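You operate a simulated robot arm through the tools that you are given. There is no shell and no other tool. Be economical: measure what you need, move in short steps, check, and stop when the job is done.

You run a simulated robot arm. Do the job below in one go: nothing can be reset, and whatever is moved stays where it is left.

JOB
Fetch the eyelet from the top of the skein bench and set it on top of the small carton there.

The check looks at the end state, three seconds after you hand in, the way a careful person would. Anything else that was tipped, shoved, dropped, spilled or broken makes it a failure.

ROBOT AND FRAMES
A 6-joint arm with a two-finger parallel gripper, fixed in place. Base frame: the origin is at the foot of the arm, x ahead of it, y to its left, z up; the work surface is at about z = 840. Units: mm, degrees, N and s.
With the tool pointing down near the work surface it reaches from about 260 to 680 mm from the base axis. Its first joint turns from -66.0 to 66.0 degrees. Payload 2.9 kg.
Tool frame: the origin (TCP) lies between the finger pads and is the grasp point; the fingertips stand 30 mm ahead of it; z points along the fingers, y is the line along which they close. Largest opening 110 mm; finger width 20, thickness 10; the body of the gripper, 48 by 112 mm, starts 55 mm behind the TCP.
Orientation is that of the tool frame in the base frame, as a unit quaternion [w, x, y, z]. With the fingers straight down and closing along the base's y, the tool's x points along the base's -x, its y along +y and its z along -z.

CONTROLS
- The arm moves only by the tool arm_command. Its arguments are lists of equal length, an entry for each row: "rotation": the turn, a rotation vector about the tool's x, y, z in units of 4 degrees (1.0 is 4 degrees), a list of three; "delta_pos": the shift along the tool's x, y, z in units of 30 mm (1.0 is 30 mm), a list of three; "claw": the finger opening in mm, from 0 to 110. In form: {"rotation": [[wx, wy, wz], ...], "delta_pos": [[dx, dy, dz], ...], "claw": [claw, ...]}. A call has 1 to 8 rows; each row shifts and turns the commanded pose from where the row before left it, along the tool's axes as they then stand. A call with a number of a shift or a turn outside -1 to 1 is refused whole. Each row takes 0.2 s and may step no farther than 50 mm and 8.6 degrees from the row before; otherwise, or with a gripper value out of range, the whole call is refused. Where a pose cannot be reached the arm comes as near as it can. A force on the tool above 40 N (or 10 N above the force at the start of the call, whichever is more), or a blocked arm, ends the call early, and 0.2 s more pass. Each finger travels about 108 mm/s and halts on what it meets, pressing with about 36 N; the grip force reading is that of the motor and also rises with nothing between the fingers. The clock runs only during rows and for 0.2 s after the last one: add rows that do not move to give the fingers time. It gives the time, the measured TCP pose, the force on the tool (base axes), the opening and the grip force at its end, in the units of the frame above (readings bear some noise), and new pictures: "views" is both (left out), scene, wrist or none.
- Cameras (640 x 400 px; columns grow to the right, rows downward): "scene" is fixed at [82.6, 425.8, 1379.4]; the picture's right is [-0.72, -0.70, 0.00], its down [-0.47, 0.48, -0.74] and it looks along [0.52, -0.53, -0.67] (base axes); focal length 326 px, centre (320, 200). "wrist" rides on the gripper at [-36, 0, -57] in the tool frame; the picture's right is [0.00, -1.00, 0.00], its down [0.97, 0.00, -0.24] and it looks along [0.24, 0.00, 0.97] (tool axes); focal length 218 px, centre (320, 200). There is no depth. A picture from a camera that has moved, and an enlarged one, comes with that camera's place and axes in the base frame and with its lens. The place of the scene camera against the robot may be out by one fixed shift of up to 18 mm in any direction.
- inspect(camera, box): a new picture of the part [left, top, right, bottom] of that camera's present view, enlarged. The clock stands still meanwhile.
- sign_off(): hands the job in; it is judged then, once.

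Go step by step. Nothing tells you positions but the pictures and the camera data: compare them with the known pose of the tool, close in by small moves and look again before you grip or let go. The budget is 90 turns and 150 pictures, counting those below and the enlarged ones. Unless the task says otherwise, let go and move clear before handing in, and close with one line.

The tools are called by a JSON object that holds its "name" and its "arguments". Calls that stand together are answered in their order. arm_command: Moves the arm, as the interface text tells. Its arguments: {"type":"object","properties":{"rotation":{"type":"array","items":{"type":"array","items":{"type":"number"}}},"delta_pos":{"type":"array","items":{"type":"array","items":{"type":"number"}}},"claw":{"type":"array","items":{"type":"number"}},"views":{"type":"string","enum":["both","scene","wrist","none"]}},"required":["rotation","delta_pos","claw"]} The other tools are called the same way: inspect (camera, box) takes an enlarged picture of a part of a camera's view; sign_off () hands the job in.

At the start:

```text
time: 0.0
tcp_pos: [481.8, 74.5, 1104.6]
tool_rot: [0.0, 0.0, 1.0, 0.0]
ft_force: [-0.5, 0.4, 0.0]
gripper_width: 110.0
finger_force: 0.0
```

scene: 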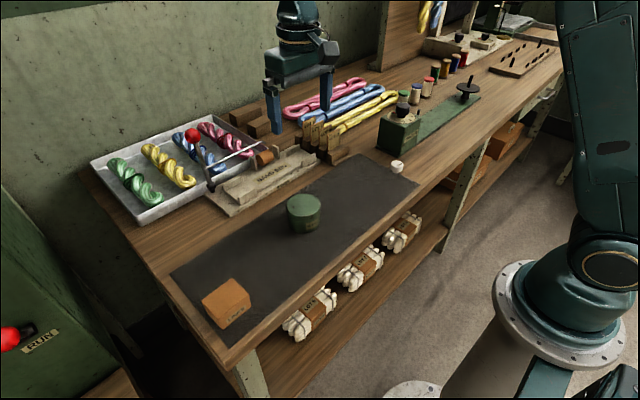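
wrist: 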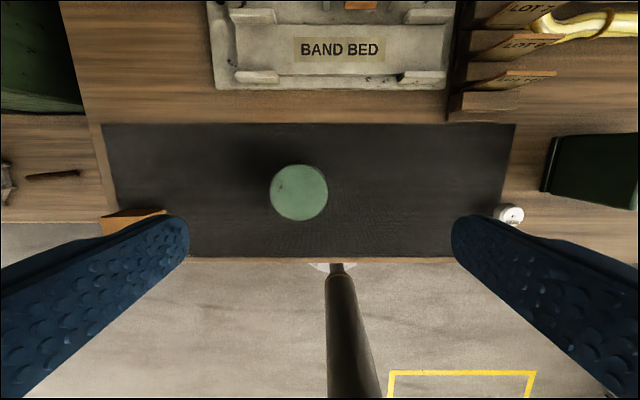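

I see a bench with a dark mat, an orange-brown box, a green drum and a small white ring-like thing at the mat's far end. I'll enlarge these to identify the eyelet and the carton.

{"name": "inspect", "arguments": {"camera": "scene", "box": [340, 80, 500, 180]}}

{"name": "inspect", "arguments": {"camera": "scene", "box": [180, 180, 340, 340]}}

{"name": "inspect", "arguments": {"camera": "scene", "box": [180, 90, 340, 190]}}

{"name": "inspect", "arguments": {"camera": "scene", "box": [400, 0, 560, 100]}}

```text
4.00 times, centred on (420, 130) of scene
camera zoom: at [82.6, 425.8, 1379.4], right [-0.72, -0.7, 0.0], down [-0.47, 0.48, -0.74], along [0.52, -0.53, -0.67], focal length 1304 px, centre (-80, 480)
```

zoom: 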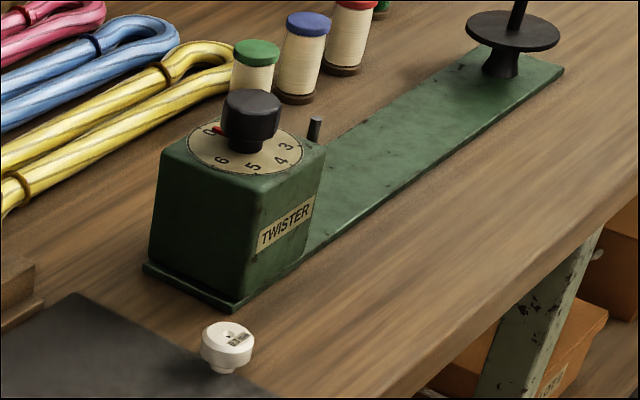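

```text
2.50 times, centred on (260, 260) of scene
camera zoom: at [82.6, 425.8, 1379.4], right [-0.72, -0.7, 0.0], down [-0.47, 0.48, -0.74], along [0.52, -0.53, -0.67], focal length 815 px, centre (470, 50)
```

zoom: 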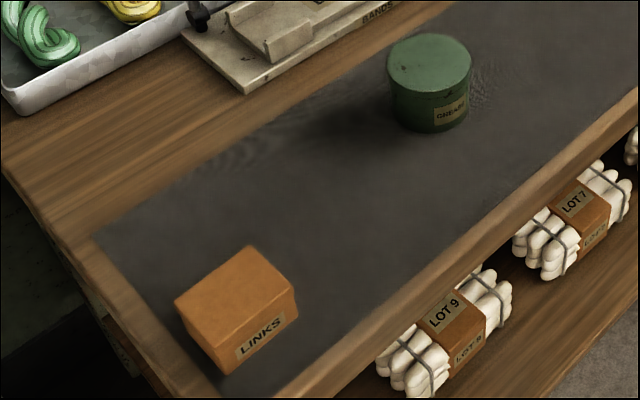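

```text
4.00 times, centred on (260, 140) of scene
camera zoom: at [82.6, 425.8, 1379.4], right [-0.72, -0.7, 0.0], down [-0.47, 0.48, -0.74], along [0.52, -0.53, -0.67], focal length 1304 px, centre (560, 440)
```

zoom: 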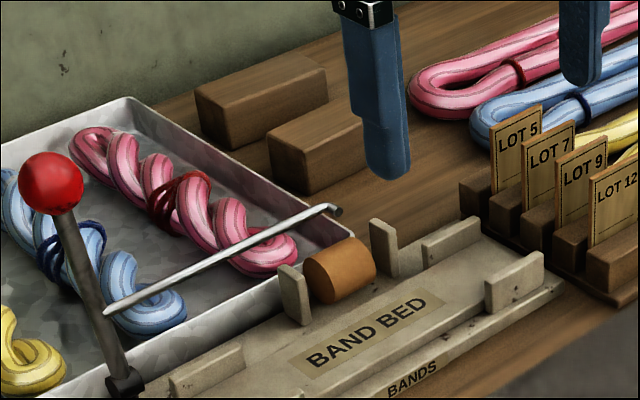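

```text
4.00 times, centred on (480, 50) of scene
camera zoom: at [82.6, 425.8, 1379.4], right [-0.72, -0.7, 0.0], down [-0.47, 0.48, -0.74], along [0.52, -0.53, -0.67], focal length 1304 px, centre (-320, 800)
```

zoom: 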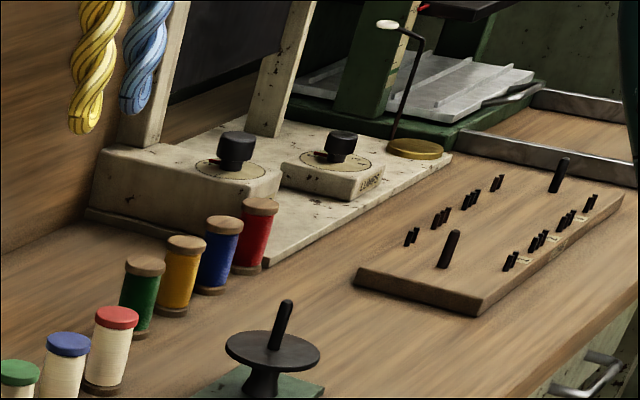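

The white knob-shaped eyelet sits at about (425, -210) and the small carton "LINKS" at about (408, 320). I'm moving over the eyelet, staying high.

{"name": "arm_command", "arguments": {"rotation": [[0, 0, 0], [0, 0, 0], [0, 0, 0], [0, 0, 0], [0, 0, 0], [0, 0, 0], [0, 0, 0], [0, 0, 0]], "delta_pos": [[0.2, -1, 0.4], [0.2, -1, 0.4], [0.2, -1, 0.4], [0.2, -1, 0.4], [0.2, -1, 0.4], [0.2, -1, 0.4], [0.2, -1, 0.4], [0.2, -1, 0.4]], "claw": [110, 110, 110, 110, 110, 110, 110, 110]}}

```text
time: 1.8
tcp_pos: [434.5, -167.2, 1007.1]
tool_rot: [0.0, 0.0, 1.0, 0.0]
ft_force: [0.5, -0.2, -0.3]
gripper_width: 110.0
finger_force: 0.1
camera wrist: at [469.7, -166.6, 1065.3], right [0.0, -1.0, 0.0], down [-0.97, 0.0, 0.24], along [-0.24, 0.0, -0.97], focal length 218 px, centre (320, 200)
```

scene: 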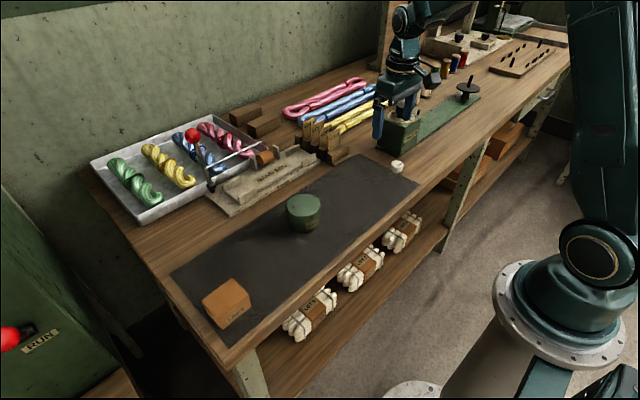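
wrist: 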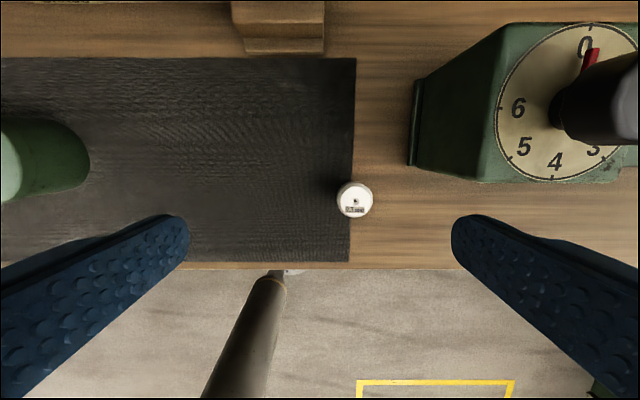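

The eyelet is at about (418, -201), roughly 36 mm wide, with the twister base some 50 mm beyond it. I'll centre, narrow the fingers and descend partway.

{"name": "arm_command", "arguments": {"rotation": [[0, 0, 0], [0, 0, 0], [0, 0, 0], [0, 0, 0]], "delta_pos": [[0.28, -0.56, 0.5], [0.28, -0.56, 0.5], [0, 0, 0.6], [0, 0, 0.6]], "claw": [70, 70, 70, 70]}}

{"name": "inspect", "arguments": {"camera": "scene", "box": [360, 130, 440, 180]}}

```text
time: 2.8
tcp_pos: [417.1, -200.5, 940.8]
tool_rot: [0.0, 0.0, 1.0, 0.0]
ft_force: [-0.3, 0.8, -0.6]
gripper_width: 70.1
finger_force: 0.0
camera wrist: at [452.3, -199.6, 998.7], right [0.0, -1.0, 0.0], down [-0.97, 0.0, 0.24], along [-0.24, 0.0, -0.97], focal length 218 px, centre (320, 200)
```

scene: 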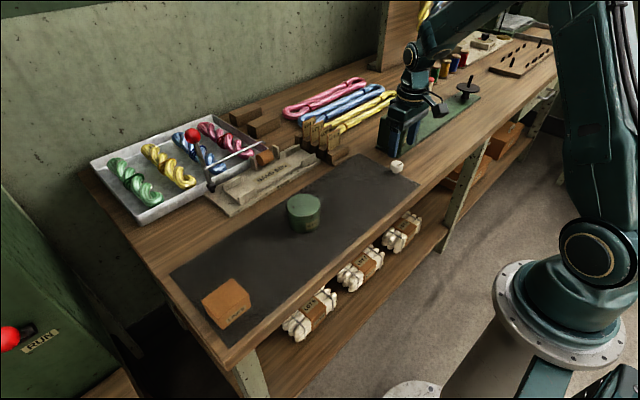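
wrist: 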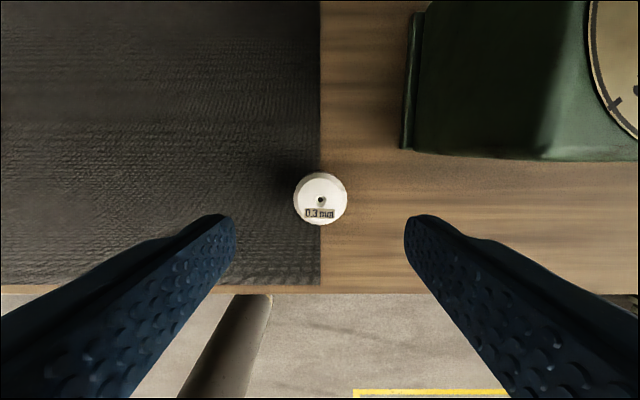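

```text
8.00 times, centred on (400, 155) of scene
camera zoom: at [82.6, 425.8, 1379.4], right [-0.72, -0.7, 0.0], down [-0.47, 0.48, -0.74], along [0.52, -0.53, -0.67], focal length 2608 px, centre (-320, 560)
```

zoom: 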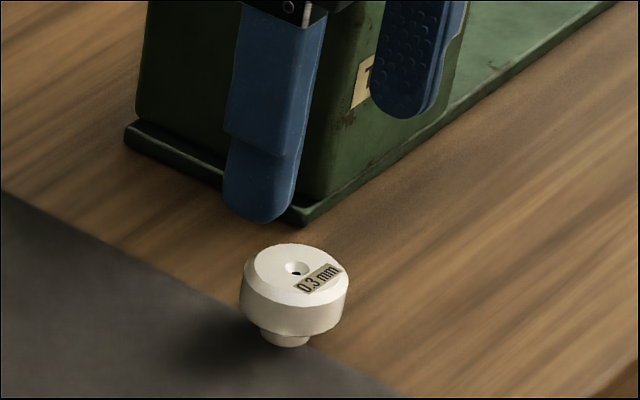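

The eyelet is well centred between the fingers, with a head about 36 mm wide on a narrower foot. I'll descend so the fingertips surround the head.

{"name": "arm_command", "arguments": {"rotation": [[0, 0, 0], [0, 0, 0], [0, 0, 0]], "delta_pos": [[-0.03, 0, 0.7], [0, 0, 0.7], [0, 0, 0.65]], "claw": [62, 62, 62], "views": "wrist"}}

{"name": "inspect", "arguments": {"camera": "scene", "box": [360, 130, 440, 180]}}

```text
time: 3.6
tcp_pos: [417.7, -199.1, 880.9]
tool_rot: [0.0, 0.0, 1.0, 0.0]
ft_force: [-0.3, 0.0, 0.9]
gripper_width: 61.8
finger_force: 0.1
camera wrist: at [453.1, -199.6, 937.5], right [0.0, -1.0, 0.0], down [-0.97, 0.0, 0.24], along [-0.24, 0.0, -0.97], focal length 218 px, centre (320, 200)
```

wrist: 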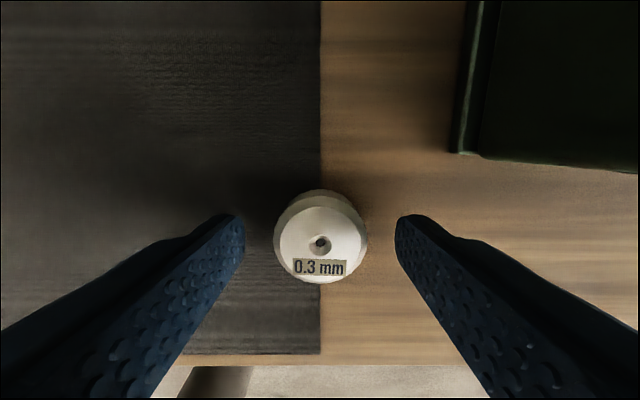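

```text
8.00 times, centred on (400, 155) of scene
camera zoom: at [82.6, 425.8, 1379.4], right [-0.72, -0.7, 0.0], down [-0.47, 0.48, -0.74], along [0.52, -0.53, -0.67], focal length 2608 px, centre (-320, 560)
```

zoom: 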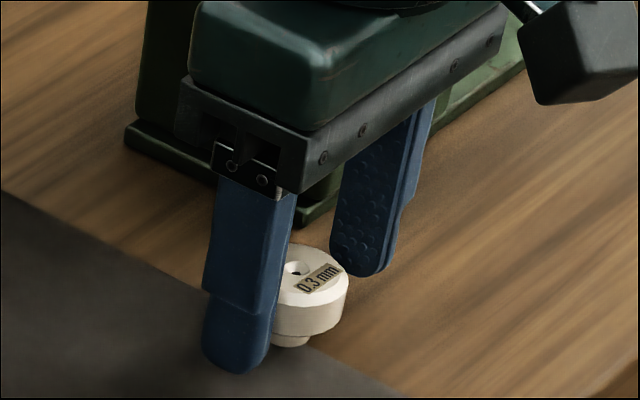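

The fingers straddle the eyelet, which sits about 2 mm toward +x from the TCP. I'll drop 4 mm more, nudge over, and close.

{"name": "arm_command", "arguments": {"rotation": [[0, 0, 0], [0, 0, 0], [0, 0, 0], [0, 0, 0], [0, 0, 0], [0, 0, 0]], "delta_pos": [[-0.07, 0, 0.13], [0, 0, 0], [0, 0, 0], [0, 0, 0], [0, 0, 0], [0, 0, 0]], "claw": [62, 50, 42, 30, 25, 25]}}

{"name": "inspect", "arguments": {"camera": "scene", "box": [360, 130, 440, 180]}}

```text
time: 5.0
tcp_pos: [420.2, -200.5, 877.5]
tool_rot: [0.0, -0.001, 1.0, 0.001]
ft_force: [0.3, 0.2, -0.4]
gripper_width: 31.7
finger_force: 36.0
camera wrist: at [455.0, -199.9, 934.1], right [0.0, -1.0, 0.0], down [-0.97, 0.0, 0.24], along [-0.24, 0.0, -0.97], focal length 218 px, centre (320, 200)
```

scene: 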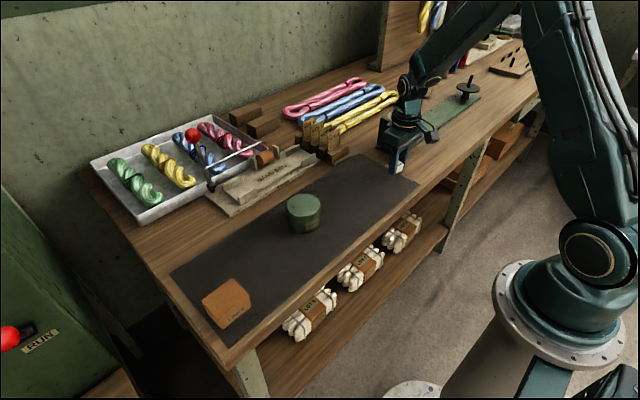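
wrist: 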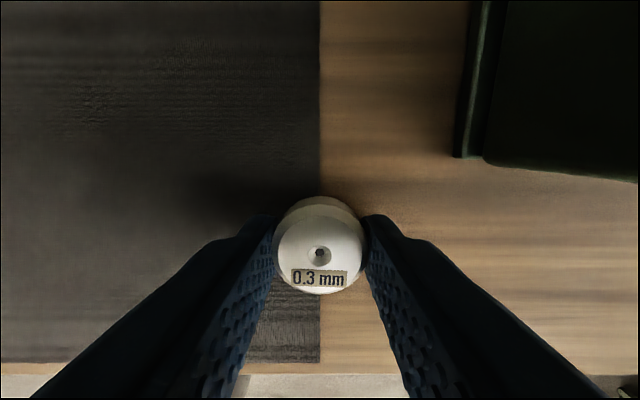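

```text
8.00 times, centred on (400, 155) of scene
camera zoom: at [82.6, 425.8, 1379.4], right [-0.72, -0.7, 0.0], down [-0.47, 0.48, -0.74], along [0.52, -0.53, -0.67], focal length 2608 px, centre (-320, 560)
```

zoom: 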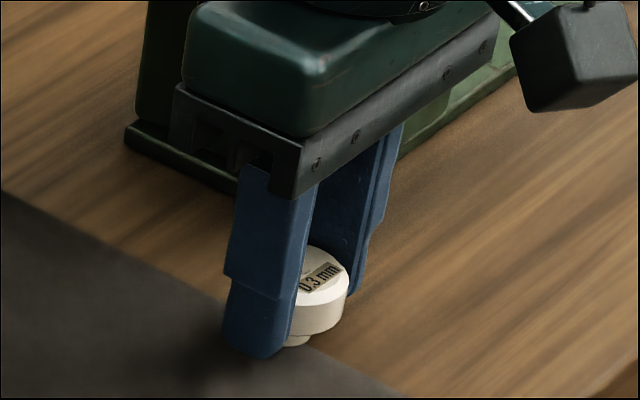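

The eyelet is held at 32 mm width. I'll lift straight up and check that it stays in the grip.

{"name": "arm_command", "arguments": {"rotation": [[0, 0, 0], [0, 0, 0], [0, 0, 0], [0, 0, 0], [0, 0, 0]], "delta_pos": [[0, 0, -0.4], [0, 0, -0.8], [0, 0, -1], [0, 0, -1], [0, 0, -1]], "claw": [25, 25, 25, 25, 25]}}

{"name": "inspect", "arguments": {"camera": "scene", "box": [360, 90, 440, 180]}}

```text
time: 6.2
tcp_pos: [418.1, -198.9, 1002.5]
tool_rot: [0.001, -0.001, 1.0, 0.0]
ft_force: [0.2, 1.0, -0.4]
gripper_width: 32.0
finger_force: 36.2
camera wrist: at [454.0, -198.8, 1059.4], right [0.0, -1.0, 0.0], down [-0.97, 0.0, 0.24], along [-0.24, 0.0, -0.97], focal length 218 px, centre (320, 200)
```

scene: 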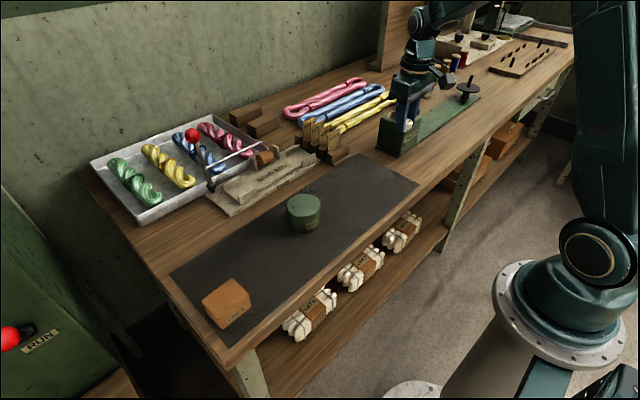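
wrist: 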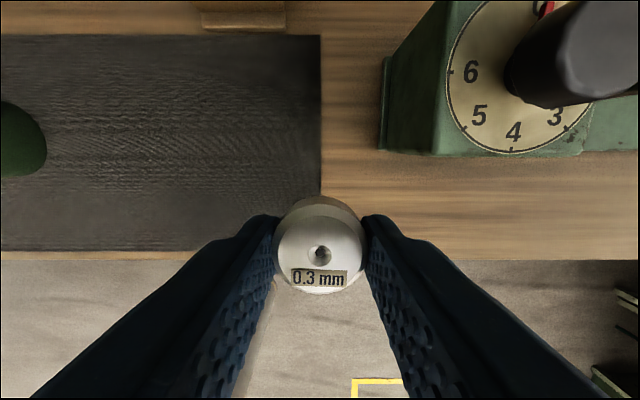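

```text
4.44 times, centred on (400, 135) of scene
camera zoom: at [82.6, 425.8, 1379.4], right [-0.72, -0.7, 0.0], down [-0.47, 0.48, -0.74], along [0.52, -0.53, -0.67], focal length 1449 px, centre (-36, 489)
```

zoom: 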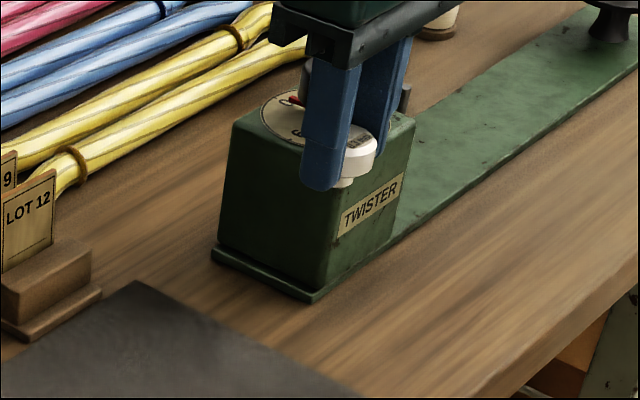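

The eyelet is held securely. Now I'll carry it at height over the mat toward the carton.

{"name": "arm_command", "arguments": {"rotation": [[0, 0, 0], [0, 0, 0], [0, 0, 0], [0, 0, 0], [0, 0, 0], [0, 0, 0], [0, 0, 0], [0, 0, 0]], "delta_pos": [[0, 1, 0], [0, 1, 0], [0, 1, 0], [0, 1, 0], [0, 1, 0], [0, 1, 0], [0, 1, 0], [0, 1, 0]], "claw": [25, 25, 25, 25, 25, 25, 25, 25], "views": "none"}}

{"name": "arm_command", "arguments": {"rotation": [[0, 0, 0], [0, 0, 0], [0, 0, 0], [0, 0, 0], [0, 0, 0], [0, 0, 0], [0, 0, 0]], "delta_pos": [[0, 1, 0], [0, 1, 0], [0, 1, 0], [0, 1, 0], [0, 1, 0], [0, 1, 0], [0, 1, 0]], "claw": [25, 25, 25, 25, 25, 25, 25]}}

```text
time: 8.0
tcp_pos: [420.6, 41.7, 1004.6]
tool_rot: [0.0, 0.0, 1.0, 0.0]
ft_force: [0.4, -0.7, -0.3]
gripper_width: 31.7
finger_force: 35.6
```

```text
time: 9.6
tcp_pos: [419.0, 249.6, 1002.3]
tool_rot: [0.0, 0.0, 1.0, 0.0]
ft_force: [0.0, 0.2, -1.0]
gripper_width: 32.0
finger_force: 36.2
camera wrist: at [455.7, 249.5, 1059.1], right [0.0, -1.0, 0.0], down [-0.97, 0.0, 0.24], along [-0.24, 0.0, -0.97], focal length 218 px, centre (320, 200)
```

scene: 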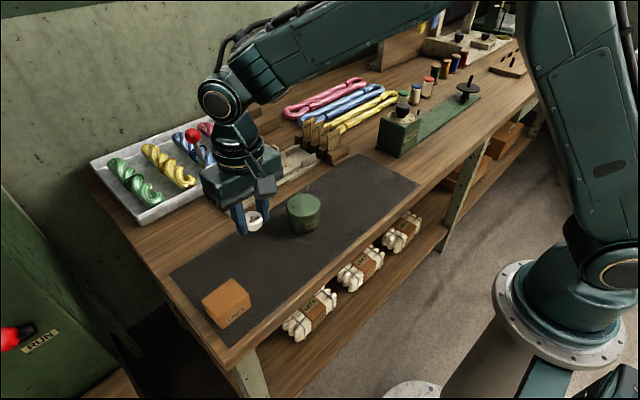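
wrist: 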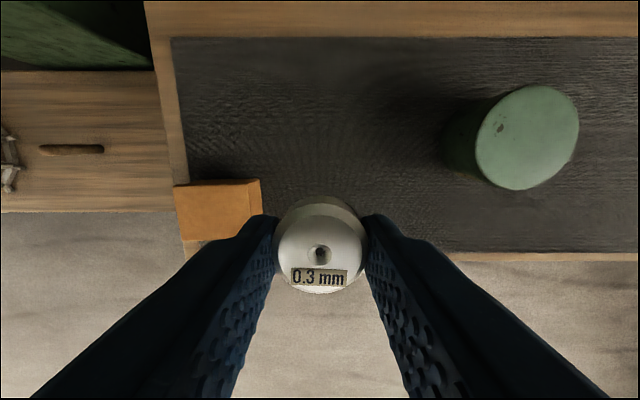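

The carton's top centre comes out at about (401, 343, 882), roughly 63 x 51 mm. I'll move above it, descend partway and look again.

{"name": "arm_command", "arguments": {"rotation": [[0, 0, 0], [0, 0, 0], [0, 0, 0], [0, 0, 0], [0, 0, 0]], "delta_pos": [[0.15, 0.8, 0], [0.15, 0.8, 0], [0.15, 0.75, 0], [0.15, 0.75, 0.5], [0, 0, 0.5]], "claw": [25, 25, 25, 25, 25]}}

{"name": "inspect", "arguments": {"camera": "scene", "box": [160, 220, 288, 350]}}

```text
time: 10.8
tcp_pos: [402.7, 343.5, 973.6]
tool_rot: [0.0, 0.0, 1.0, 0.0]
ft_force: [-0.2, -1.1, -0.1]
gripper_width: 32.0
finger_force: 36.1
camera wrist: at [438.2, 344.6, 1030.2], right [0.0, -1.0, 0.0], down [-0.97, 0.0, 0.24], along [-0.24, 0.0, -0.97], focal length 218 px, centre (320, 200)
```

scene: 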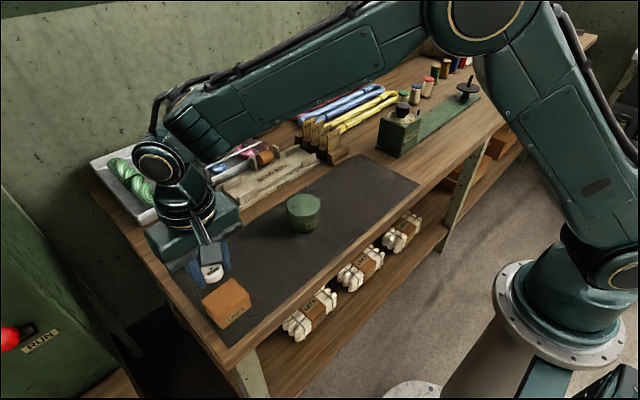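
wrist: 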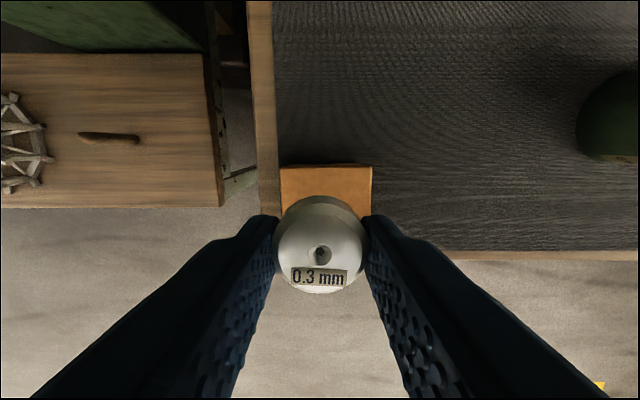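

```text
3.08 times, centred on (224, 285) of scene
camera zoom: at [82.6, 425.8, 1379.4], right [-0.72, -0.7, 0.0], down [-0.47, 0.48, -0.74], along [0.52, -0.53, -0.67], focal length 1003 px, centre (615, -62)
```

zoom: 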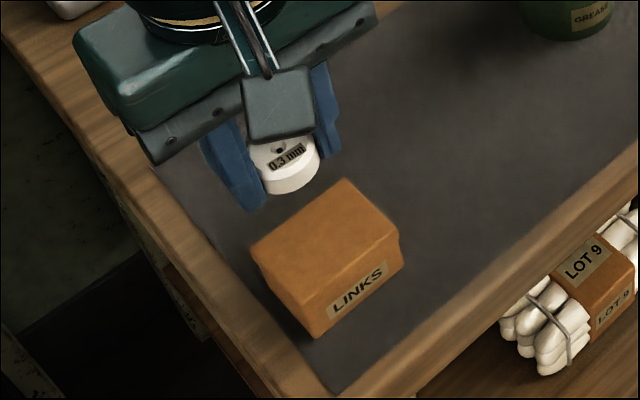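

The eyelet is nearly over the carton's centre, needing about 4 mm toward -x and 3 mm toward -y. I'll correct and lower to just above contact.

{"name": "arm_command", "arguments": {"rotation": [[0, 0, 0], [0, 0, 0], [0, 0, 0]], "delta_pos": [[0.13, -0.1, 0.6], [0, 0, 0.6], [0, 0, 0.33]], "claw": [25, 25, 25]}}

{"name": "inspect", "arguments": {"camera": "scene", "box": [180, 250, 276, 340]}}

```text
time: 11.6
tcp_pos: [399.6, 339.6, 927.0]
tool_rot: [0.0, 0.001, 1.0, 0.0]
ft_force: [0.6, 0.5, -0.5]
gripper_width: 31.7
finger_force: 36.0
camera wrist: at [435.0, 340.6, 984.5], right [0.0, -1.0, 0.0], down [-0.97, 0.0, 0.24], along [-0.24, 0.0, -0.97], focal length 218 px, centre (320, 200)
```

scene: 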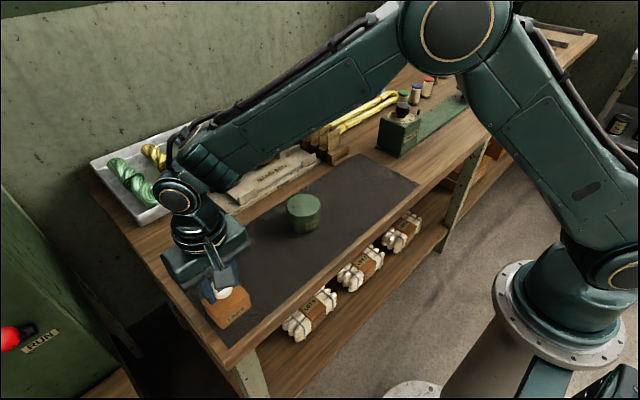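
wrist: 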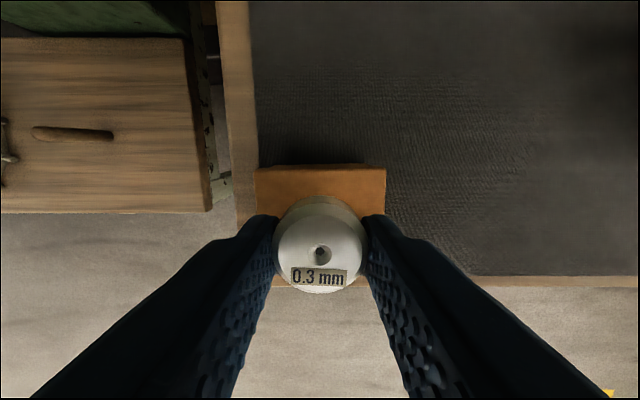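

```text
4.44 times, centred on (228, 295) of scene
camera zoom: at [82.6, 425.8, 1379.4], right [-0.72, -0.7, 0.0], down [-0.47, 0.48, -0.74], along [0.52, -0.53, -0.67], focal length 1449 px, centre (729, -222)
```

zoom: 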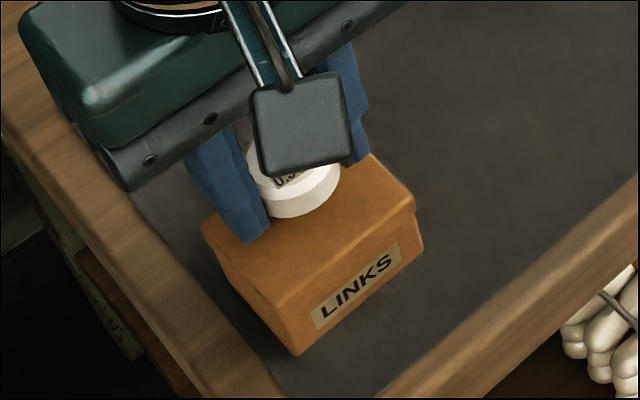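

It is centred and hovering about 5 mm above the carton. I'll lower in small steps and watch the force.

{"name": "arm_command", "arguments": {"rotation": [[0, 0, 0], [0, 0, 0], [0, 0, 0]], "delta_pos": [[0, 0, 0.07], [0, 0, 0.05], [0, 0, 0]], "claw": [25, 25, 25], "views": "none"}}

{"name": "inspect", "arguments": {"camera": "scene", "box": [200, 275, 248, 320]}}

```text
time: 12.4
tcp_pos: [398.8, 340.4, 923.2]
tool_rot: [0.0, 0.0, 1.0, 0.0]
ft_force: [-0.8, -0.2, 0.2]
gripper_width: 31.9
finger_force: 36.1
```

```text
8.89 times, centred on (224, 298) of scene
camera zoom: at [82.6, 425.8, 1379.4], right [-0.72, -0.7, 0.0], down [-0.47, 0.48, -0.74], along [0.52, -0.53, -0.67], focal length 2897 px, centre (1173, -667)
```

zoom: 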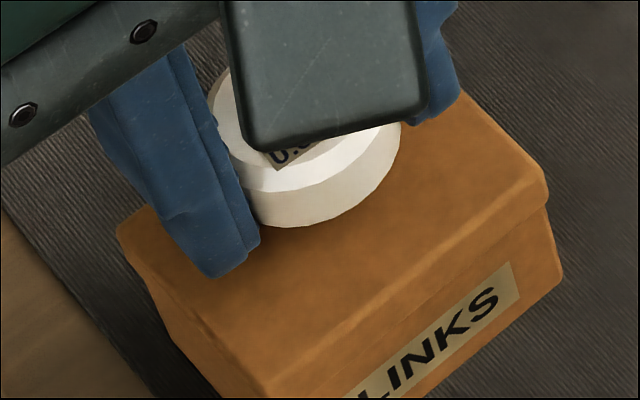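

No contact force yet. I'll continue down in millimetre steps.

{"name": "arm_command", "arguments": {"rotation": [[0, 0, 0], [0, 0, 0]], "delta_pos": [[0, 0, 0.06], [0, 0, 0]], "claw": [25, 25], "views": "none"}}

{"name": "arm_command", "arguments": {"rotation": [[0, 0, 0], [0, 0, 0]], "delta_pos": [[0, 0, 0.04], [0, 0, 0]], "claw": [25, 25], "views": "none"}}

```text
time: 13.0
tcp_pos: [398.6, 341.4, 921.7]
tool_rot: [0.0, 0.0, 1.0, 0.0]
ft_force: [-0.6, 0.6, -0.3]
gripper_width: 31.8
finger_force: 36.2
```

```text
time: 13.6
tcp_pos: [398.3, 340.7, 920.9]
tool_rot: [0.001, 0.0, 1.0, 0.0]
ft_force: [-0.2, 0.6, -0.1]
gripper_width: 31.5
finger_force: 35.4
```

Still free at z ≈ 921. I'll take a few more 1 mm steps.

{"name": "arm_command", "arguments": {"rotation": [[0, 0, 0], [0, 0, 0]], "delta_pos": [[0, 0, 0.04], [0, 0, 0]], "claw": [25, 25], "views": "none"}}

{"name": "inspect", "arguments": {"camera": "scene", "box": [200, 275, 248, 320]}}

```text
time: 14.2
tcp_pos: [398.7, 339.4, 918.9]
tool_rot: [0.0, -0.001, 1.0, 0.0]
ft_force: [0.5, -0.8, -0.1]
gripper_width: 32.0
finger_force: 36.0
```

```text
8.89 times, centred on (224, 298) of scene
camera zoom: at [82.6, 425.8, 1379.4], right [-0.72, -0.7, 0.0], down [-0.47, 0.48, -0.74], along [0.52, -0.53, -0.67], focal length 2897 px, centre (1173, -667)
```

zoom: 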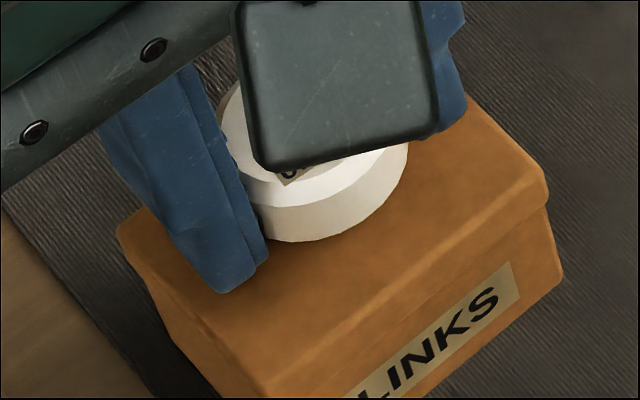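

Still no contact force. I'll keep going 1 mm at a time.

{"name": "arm_command", "arguments": {"rotation": [[0, 0, 0], [0, 0, 0]], "delta_pos": [[0, 0, 0.035], [0, 0, 0]], "claw": [25, 25], "views": "none"}}

{"name": "arm_command", "arguments": {"rotation": [[0, 0, 0], [0, 0, 0]], "delta_pos": [[0, 0, 0.035], [0, 0, 0]], "claw": [25, 25], "views": "wrist"}}

```text
time: 14.8
tcp_pos: [397.9, 339.9, 917.7]
tool_rot: [0.0, 0.0, 1.0, 0.0]
ft_force: [0.5, 0.2, -0.5]
gripper_width: 31.9
finger_force: 36.1
```

```text
time: 15.4
tcp_pos: [398.5, 340.4, 917.6]
tool_rot: [0.0, -0.001, 1.0, 0.0]
ft_force: [0.0, -0.2, -0.1]
gripper_width: 31.8
finger_force: 35.7
camera wrist: at [433.9, 341.1, 974.5], right [0.0, -1.0, 0.0], down [-0.97, 0.0, 0.24], along [-0.24, 0.0, -0.97], focal length 218 px, centre (320, 200)
```

wrist: 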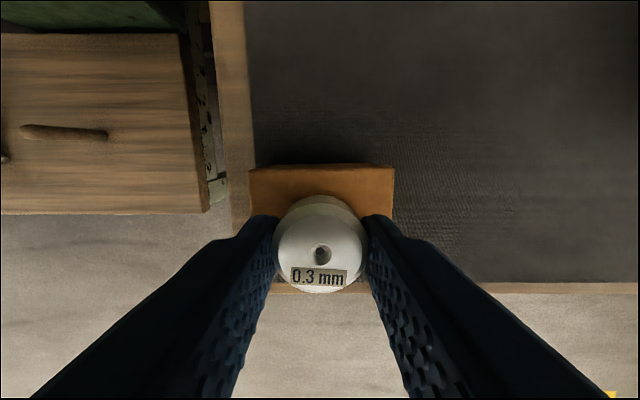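

Still no contact; the carton's top may be a few mm lower than estimated. I'll continue down slowly.

{"name": "arm_command", "arguments": {"rotation": [[0, 0, 0], [0, 0, 0]], "delta_pos": [[0, 0, 0.035], [0, 0, 0]], "claw": [25, 25], "views": "none"}}

{"name": "arm_command", "arguments": {"rotation": [[0, 0, 0], [0, 0, 0]], "delta_pos": [[0, 0, 0.035], [0, 0, 0]], "claw": [25, 25], "views": "none"}}

{"name": "inspect", "arguments": {"camera": "scene", "box": [200, 275, 248, 320]}}

```text
time: 16.0
tcp_pos: [397.8, 341.3, 916.3]
tool_rot: [0.0, 0.0, 1.0, 0.0]
ft_force: [-0.2, 0.5, 3.8]
gripper_width: 32.0
finger_force: 35.7
```

```text
time: 16.6
tcp_pos: [398.4, 341.0, 916.3]
tool_rot: [0.001, 0.0, 1.0, 0.001]
ft_force: [-1.2, 0.4, 14.6]
gripper_width: 31.7
finger_force: 36.8
```

```text
8.89 times, centred on (224, 298) of scene
camera zoom: at [82.4, 425.7, 1379.5], right [-0.72, -0.7, 0.0], down [-0.47, 0.48, -0.74], along [0.52, -0.53, -0.67], focal length 2897 px, centre (1173, -667)
```

zoom: 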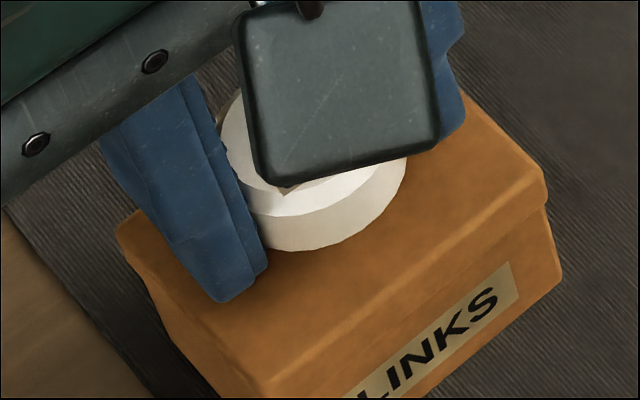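

Contact made at about z = 916. I'll back off the press by 1 mm, then open the fingers gently.

{"name": "arm_command", "arguments": {"rotation": [[0, 0, 0], [0, 0, 0], [0, 0, 0], [0, 0, 0], [0, 0, 0], [0, 0, 0], [0, 0, 0]], "delta_pos": [[0, 0, -0.04], [0, 0, 0], [0, 0, 0], [0, 0, 0], [0, 0, 0], [0, 0, 0], [0, 0, 0]], "claw": [25, 25, 33, 37, 42, 50, 54]}}

{"name": "inspect", "arguments": {"camera": "scene", "box": [200, 275, 248, 320]}}

```text
time: 18.2
tcp_pos: [397.0, 340.6, 917.2]
tool_rot: [0.0, 0.0, 1.0, 0.0]
ft_force: [0.5, -0.3, 0.2]
gripper_width: 54.1
finger_force: 0.0
camera wrist: at [433.3, 340.7, 973.5], right [0.0, -1.0, 0.0], down [-0.97, 0.0, 0.24], along [-0.24, 0.0, -0.97], focal length 218 px, centre (320, 200)
```

scene: 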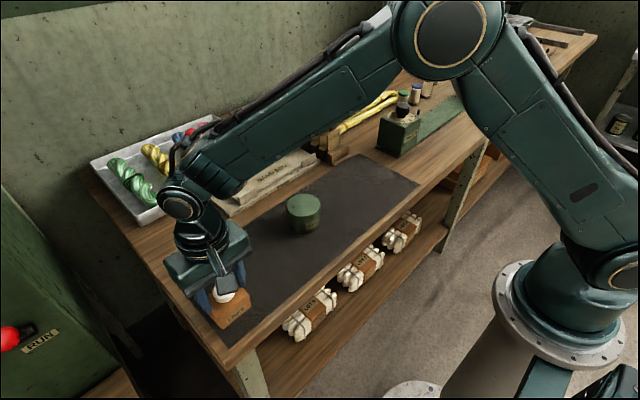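
wrist: 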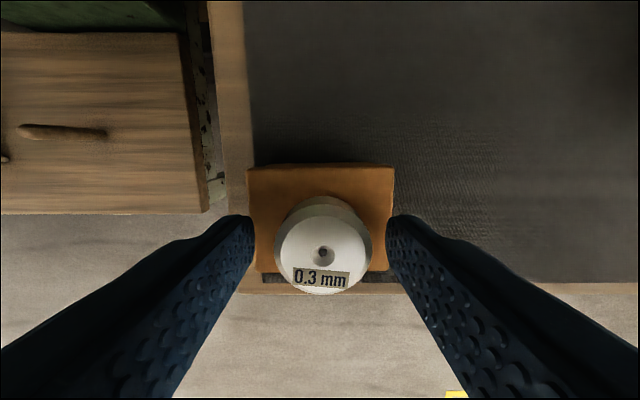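

```text
8.89 times, centred on (224, 298) of scene
camera zoom: at [82.6, 425.8, 1379.4], right [-0.72, -0.7, 0.0], down [-0.47, 0.48, -0.74], along [0.52, -0.53, -0.67], focal length 2897 px, centre (1173, -667)
```

zoom: 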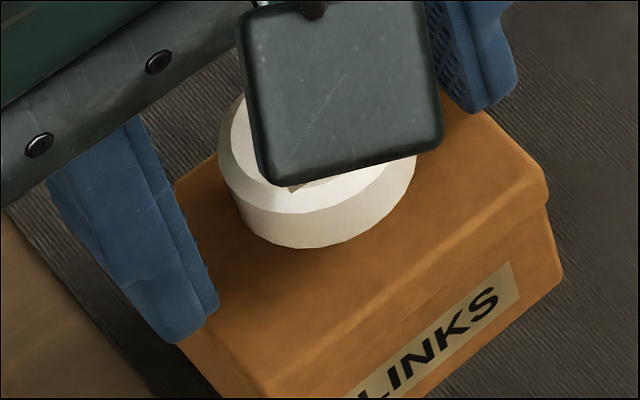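

The eyelet is released and stands on the carton. I'll rise straight up and check.

{"name": "arm_command", "arguments": {"rotation": [[0, 0, 0], [0, 0, 0], [0, 0, 0], [0, 0, 0], [0, 0, 0], [0, 0, 0], [0, 0, 0]], "delta_pos": [[0, 0, -0.3], [0, 0, -0.6], [0, 0, -1], [0, 0, -1], [0, -0.5, -1], [0, -1, -0.5], [0, -1, 0]], "claw": [58, 58, 58, 58, 58, 58, 58]}}

{"name": "inspect", "arguments": {"camera": "scene", "box": [190, 260, 270, 335]}}

```text
time: 19.8
tcp_pos: [399.0, 263.9, 1047.3]
tool_rot: [0.0, -0.001, 1.0, 0.0]
ft_force: [0.8, -0.2, 0.0]
gripper_width: 57.9
finger_force: 0.0
camera wrist: at [434.0, 263.9, 1105.3], right [0.0, -1.0, 0.0], down [-0.97, 0.0, 0.24], along [-0.24, 0.0, -0.97], focal length 218 px, centre (320, 200)
```

scene: 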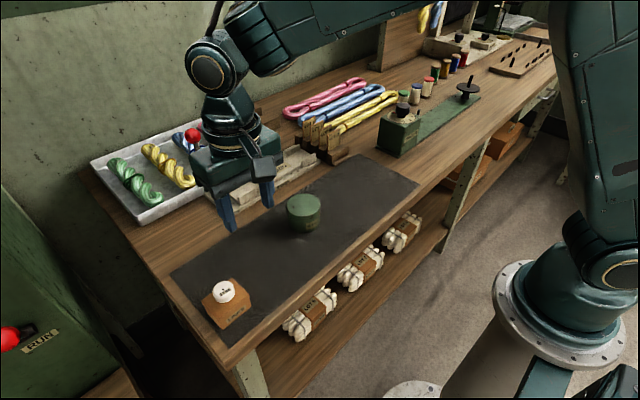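
wrist: 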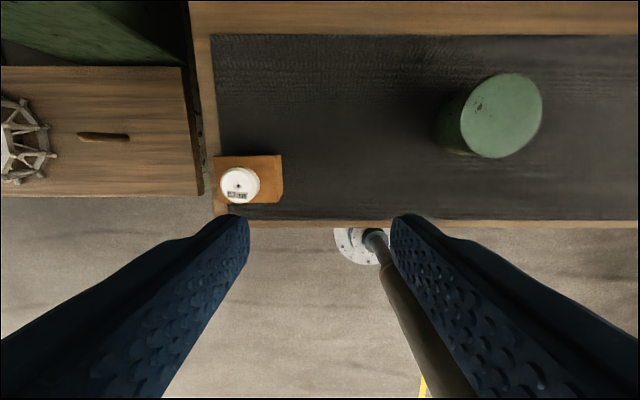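

```text
5.33 times, centred on (230, 298) of scene
camera zoom: at [82.6, 425.8, 1379.4], right [-0.72, -0.7, 0.0], down [-0.47, 0.48, -0.74], along [0.52, -0.53, -0.67], focal length 1738 px, centre (800, -320)
```

zoom: 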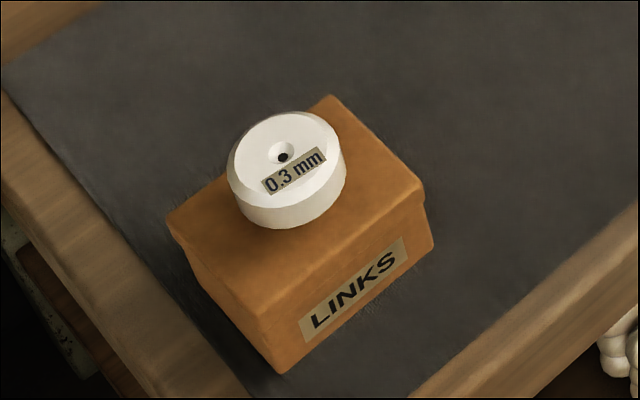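

The eyelet stands upright near the centre of the carton, which has not moved, and the gripper is clear. I'm handing in.

{"name": "sign_off", "arguments": {}}

```text
The job is handed in.
```

The eyelet is standing upright on top of the small "LINKS" carton, the gripper is clear, and nothing else looked moved in the last pictures.
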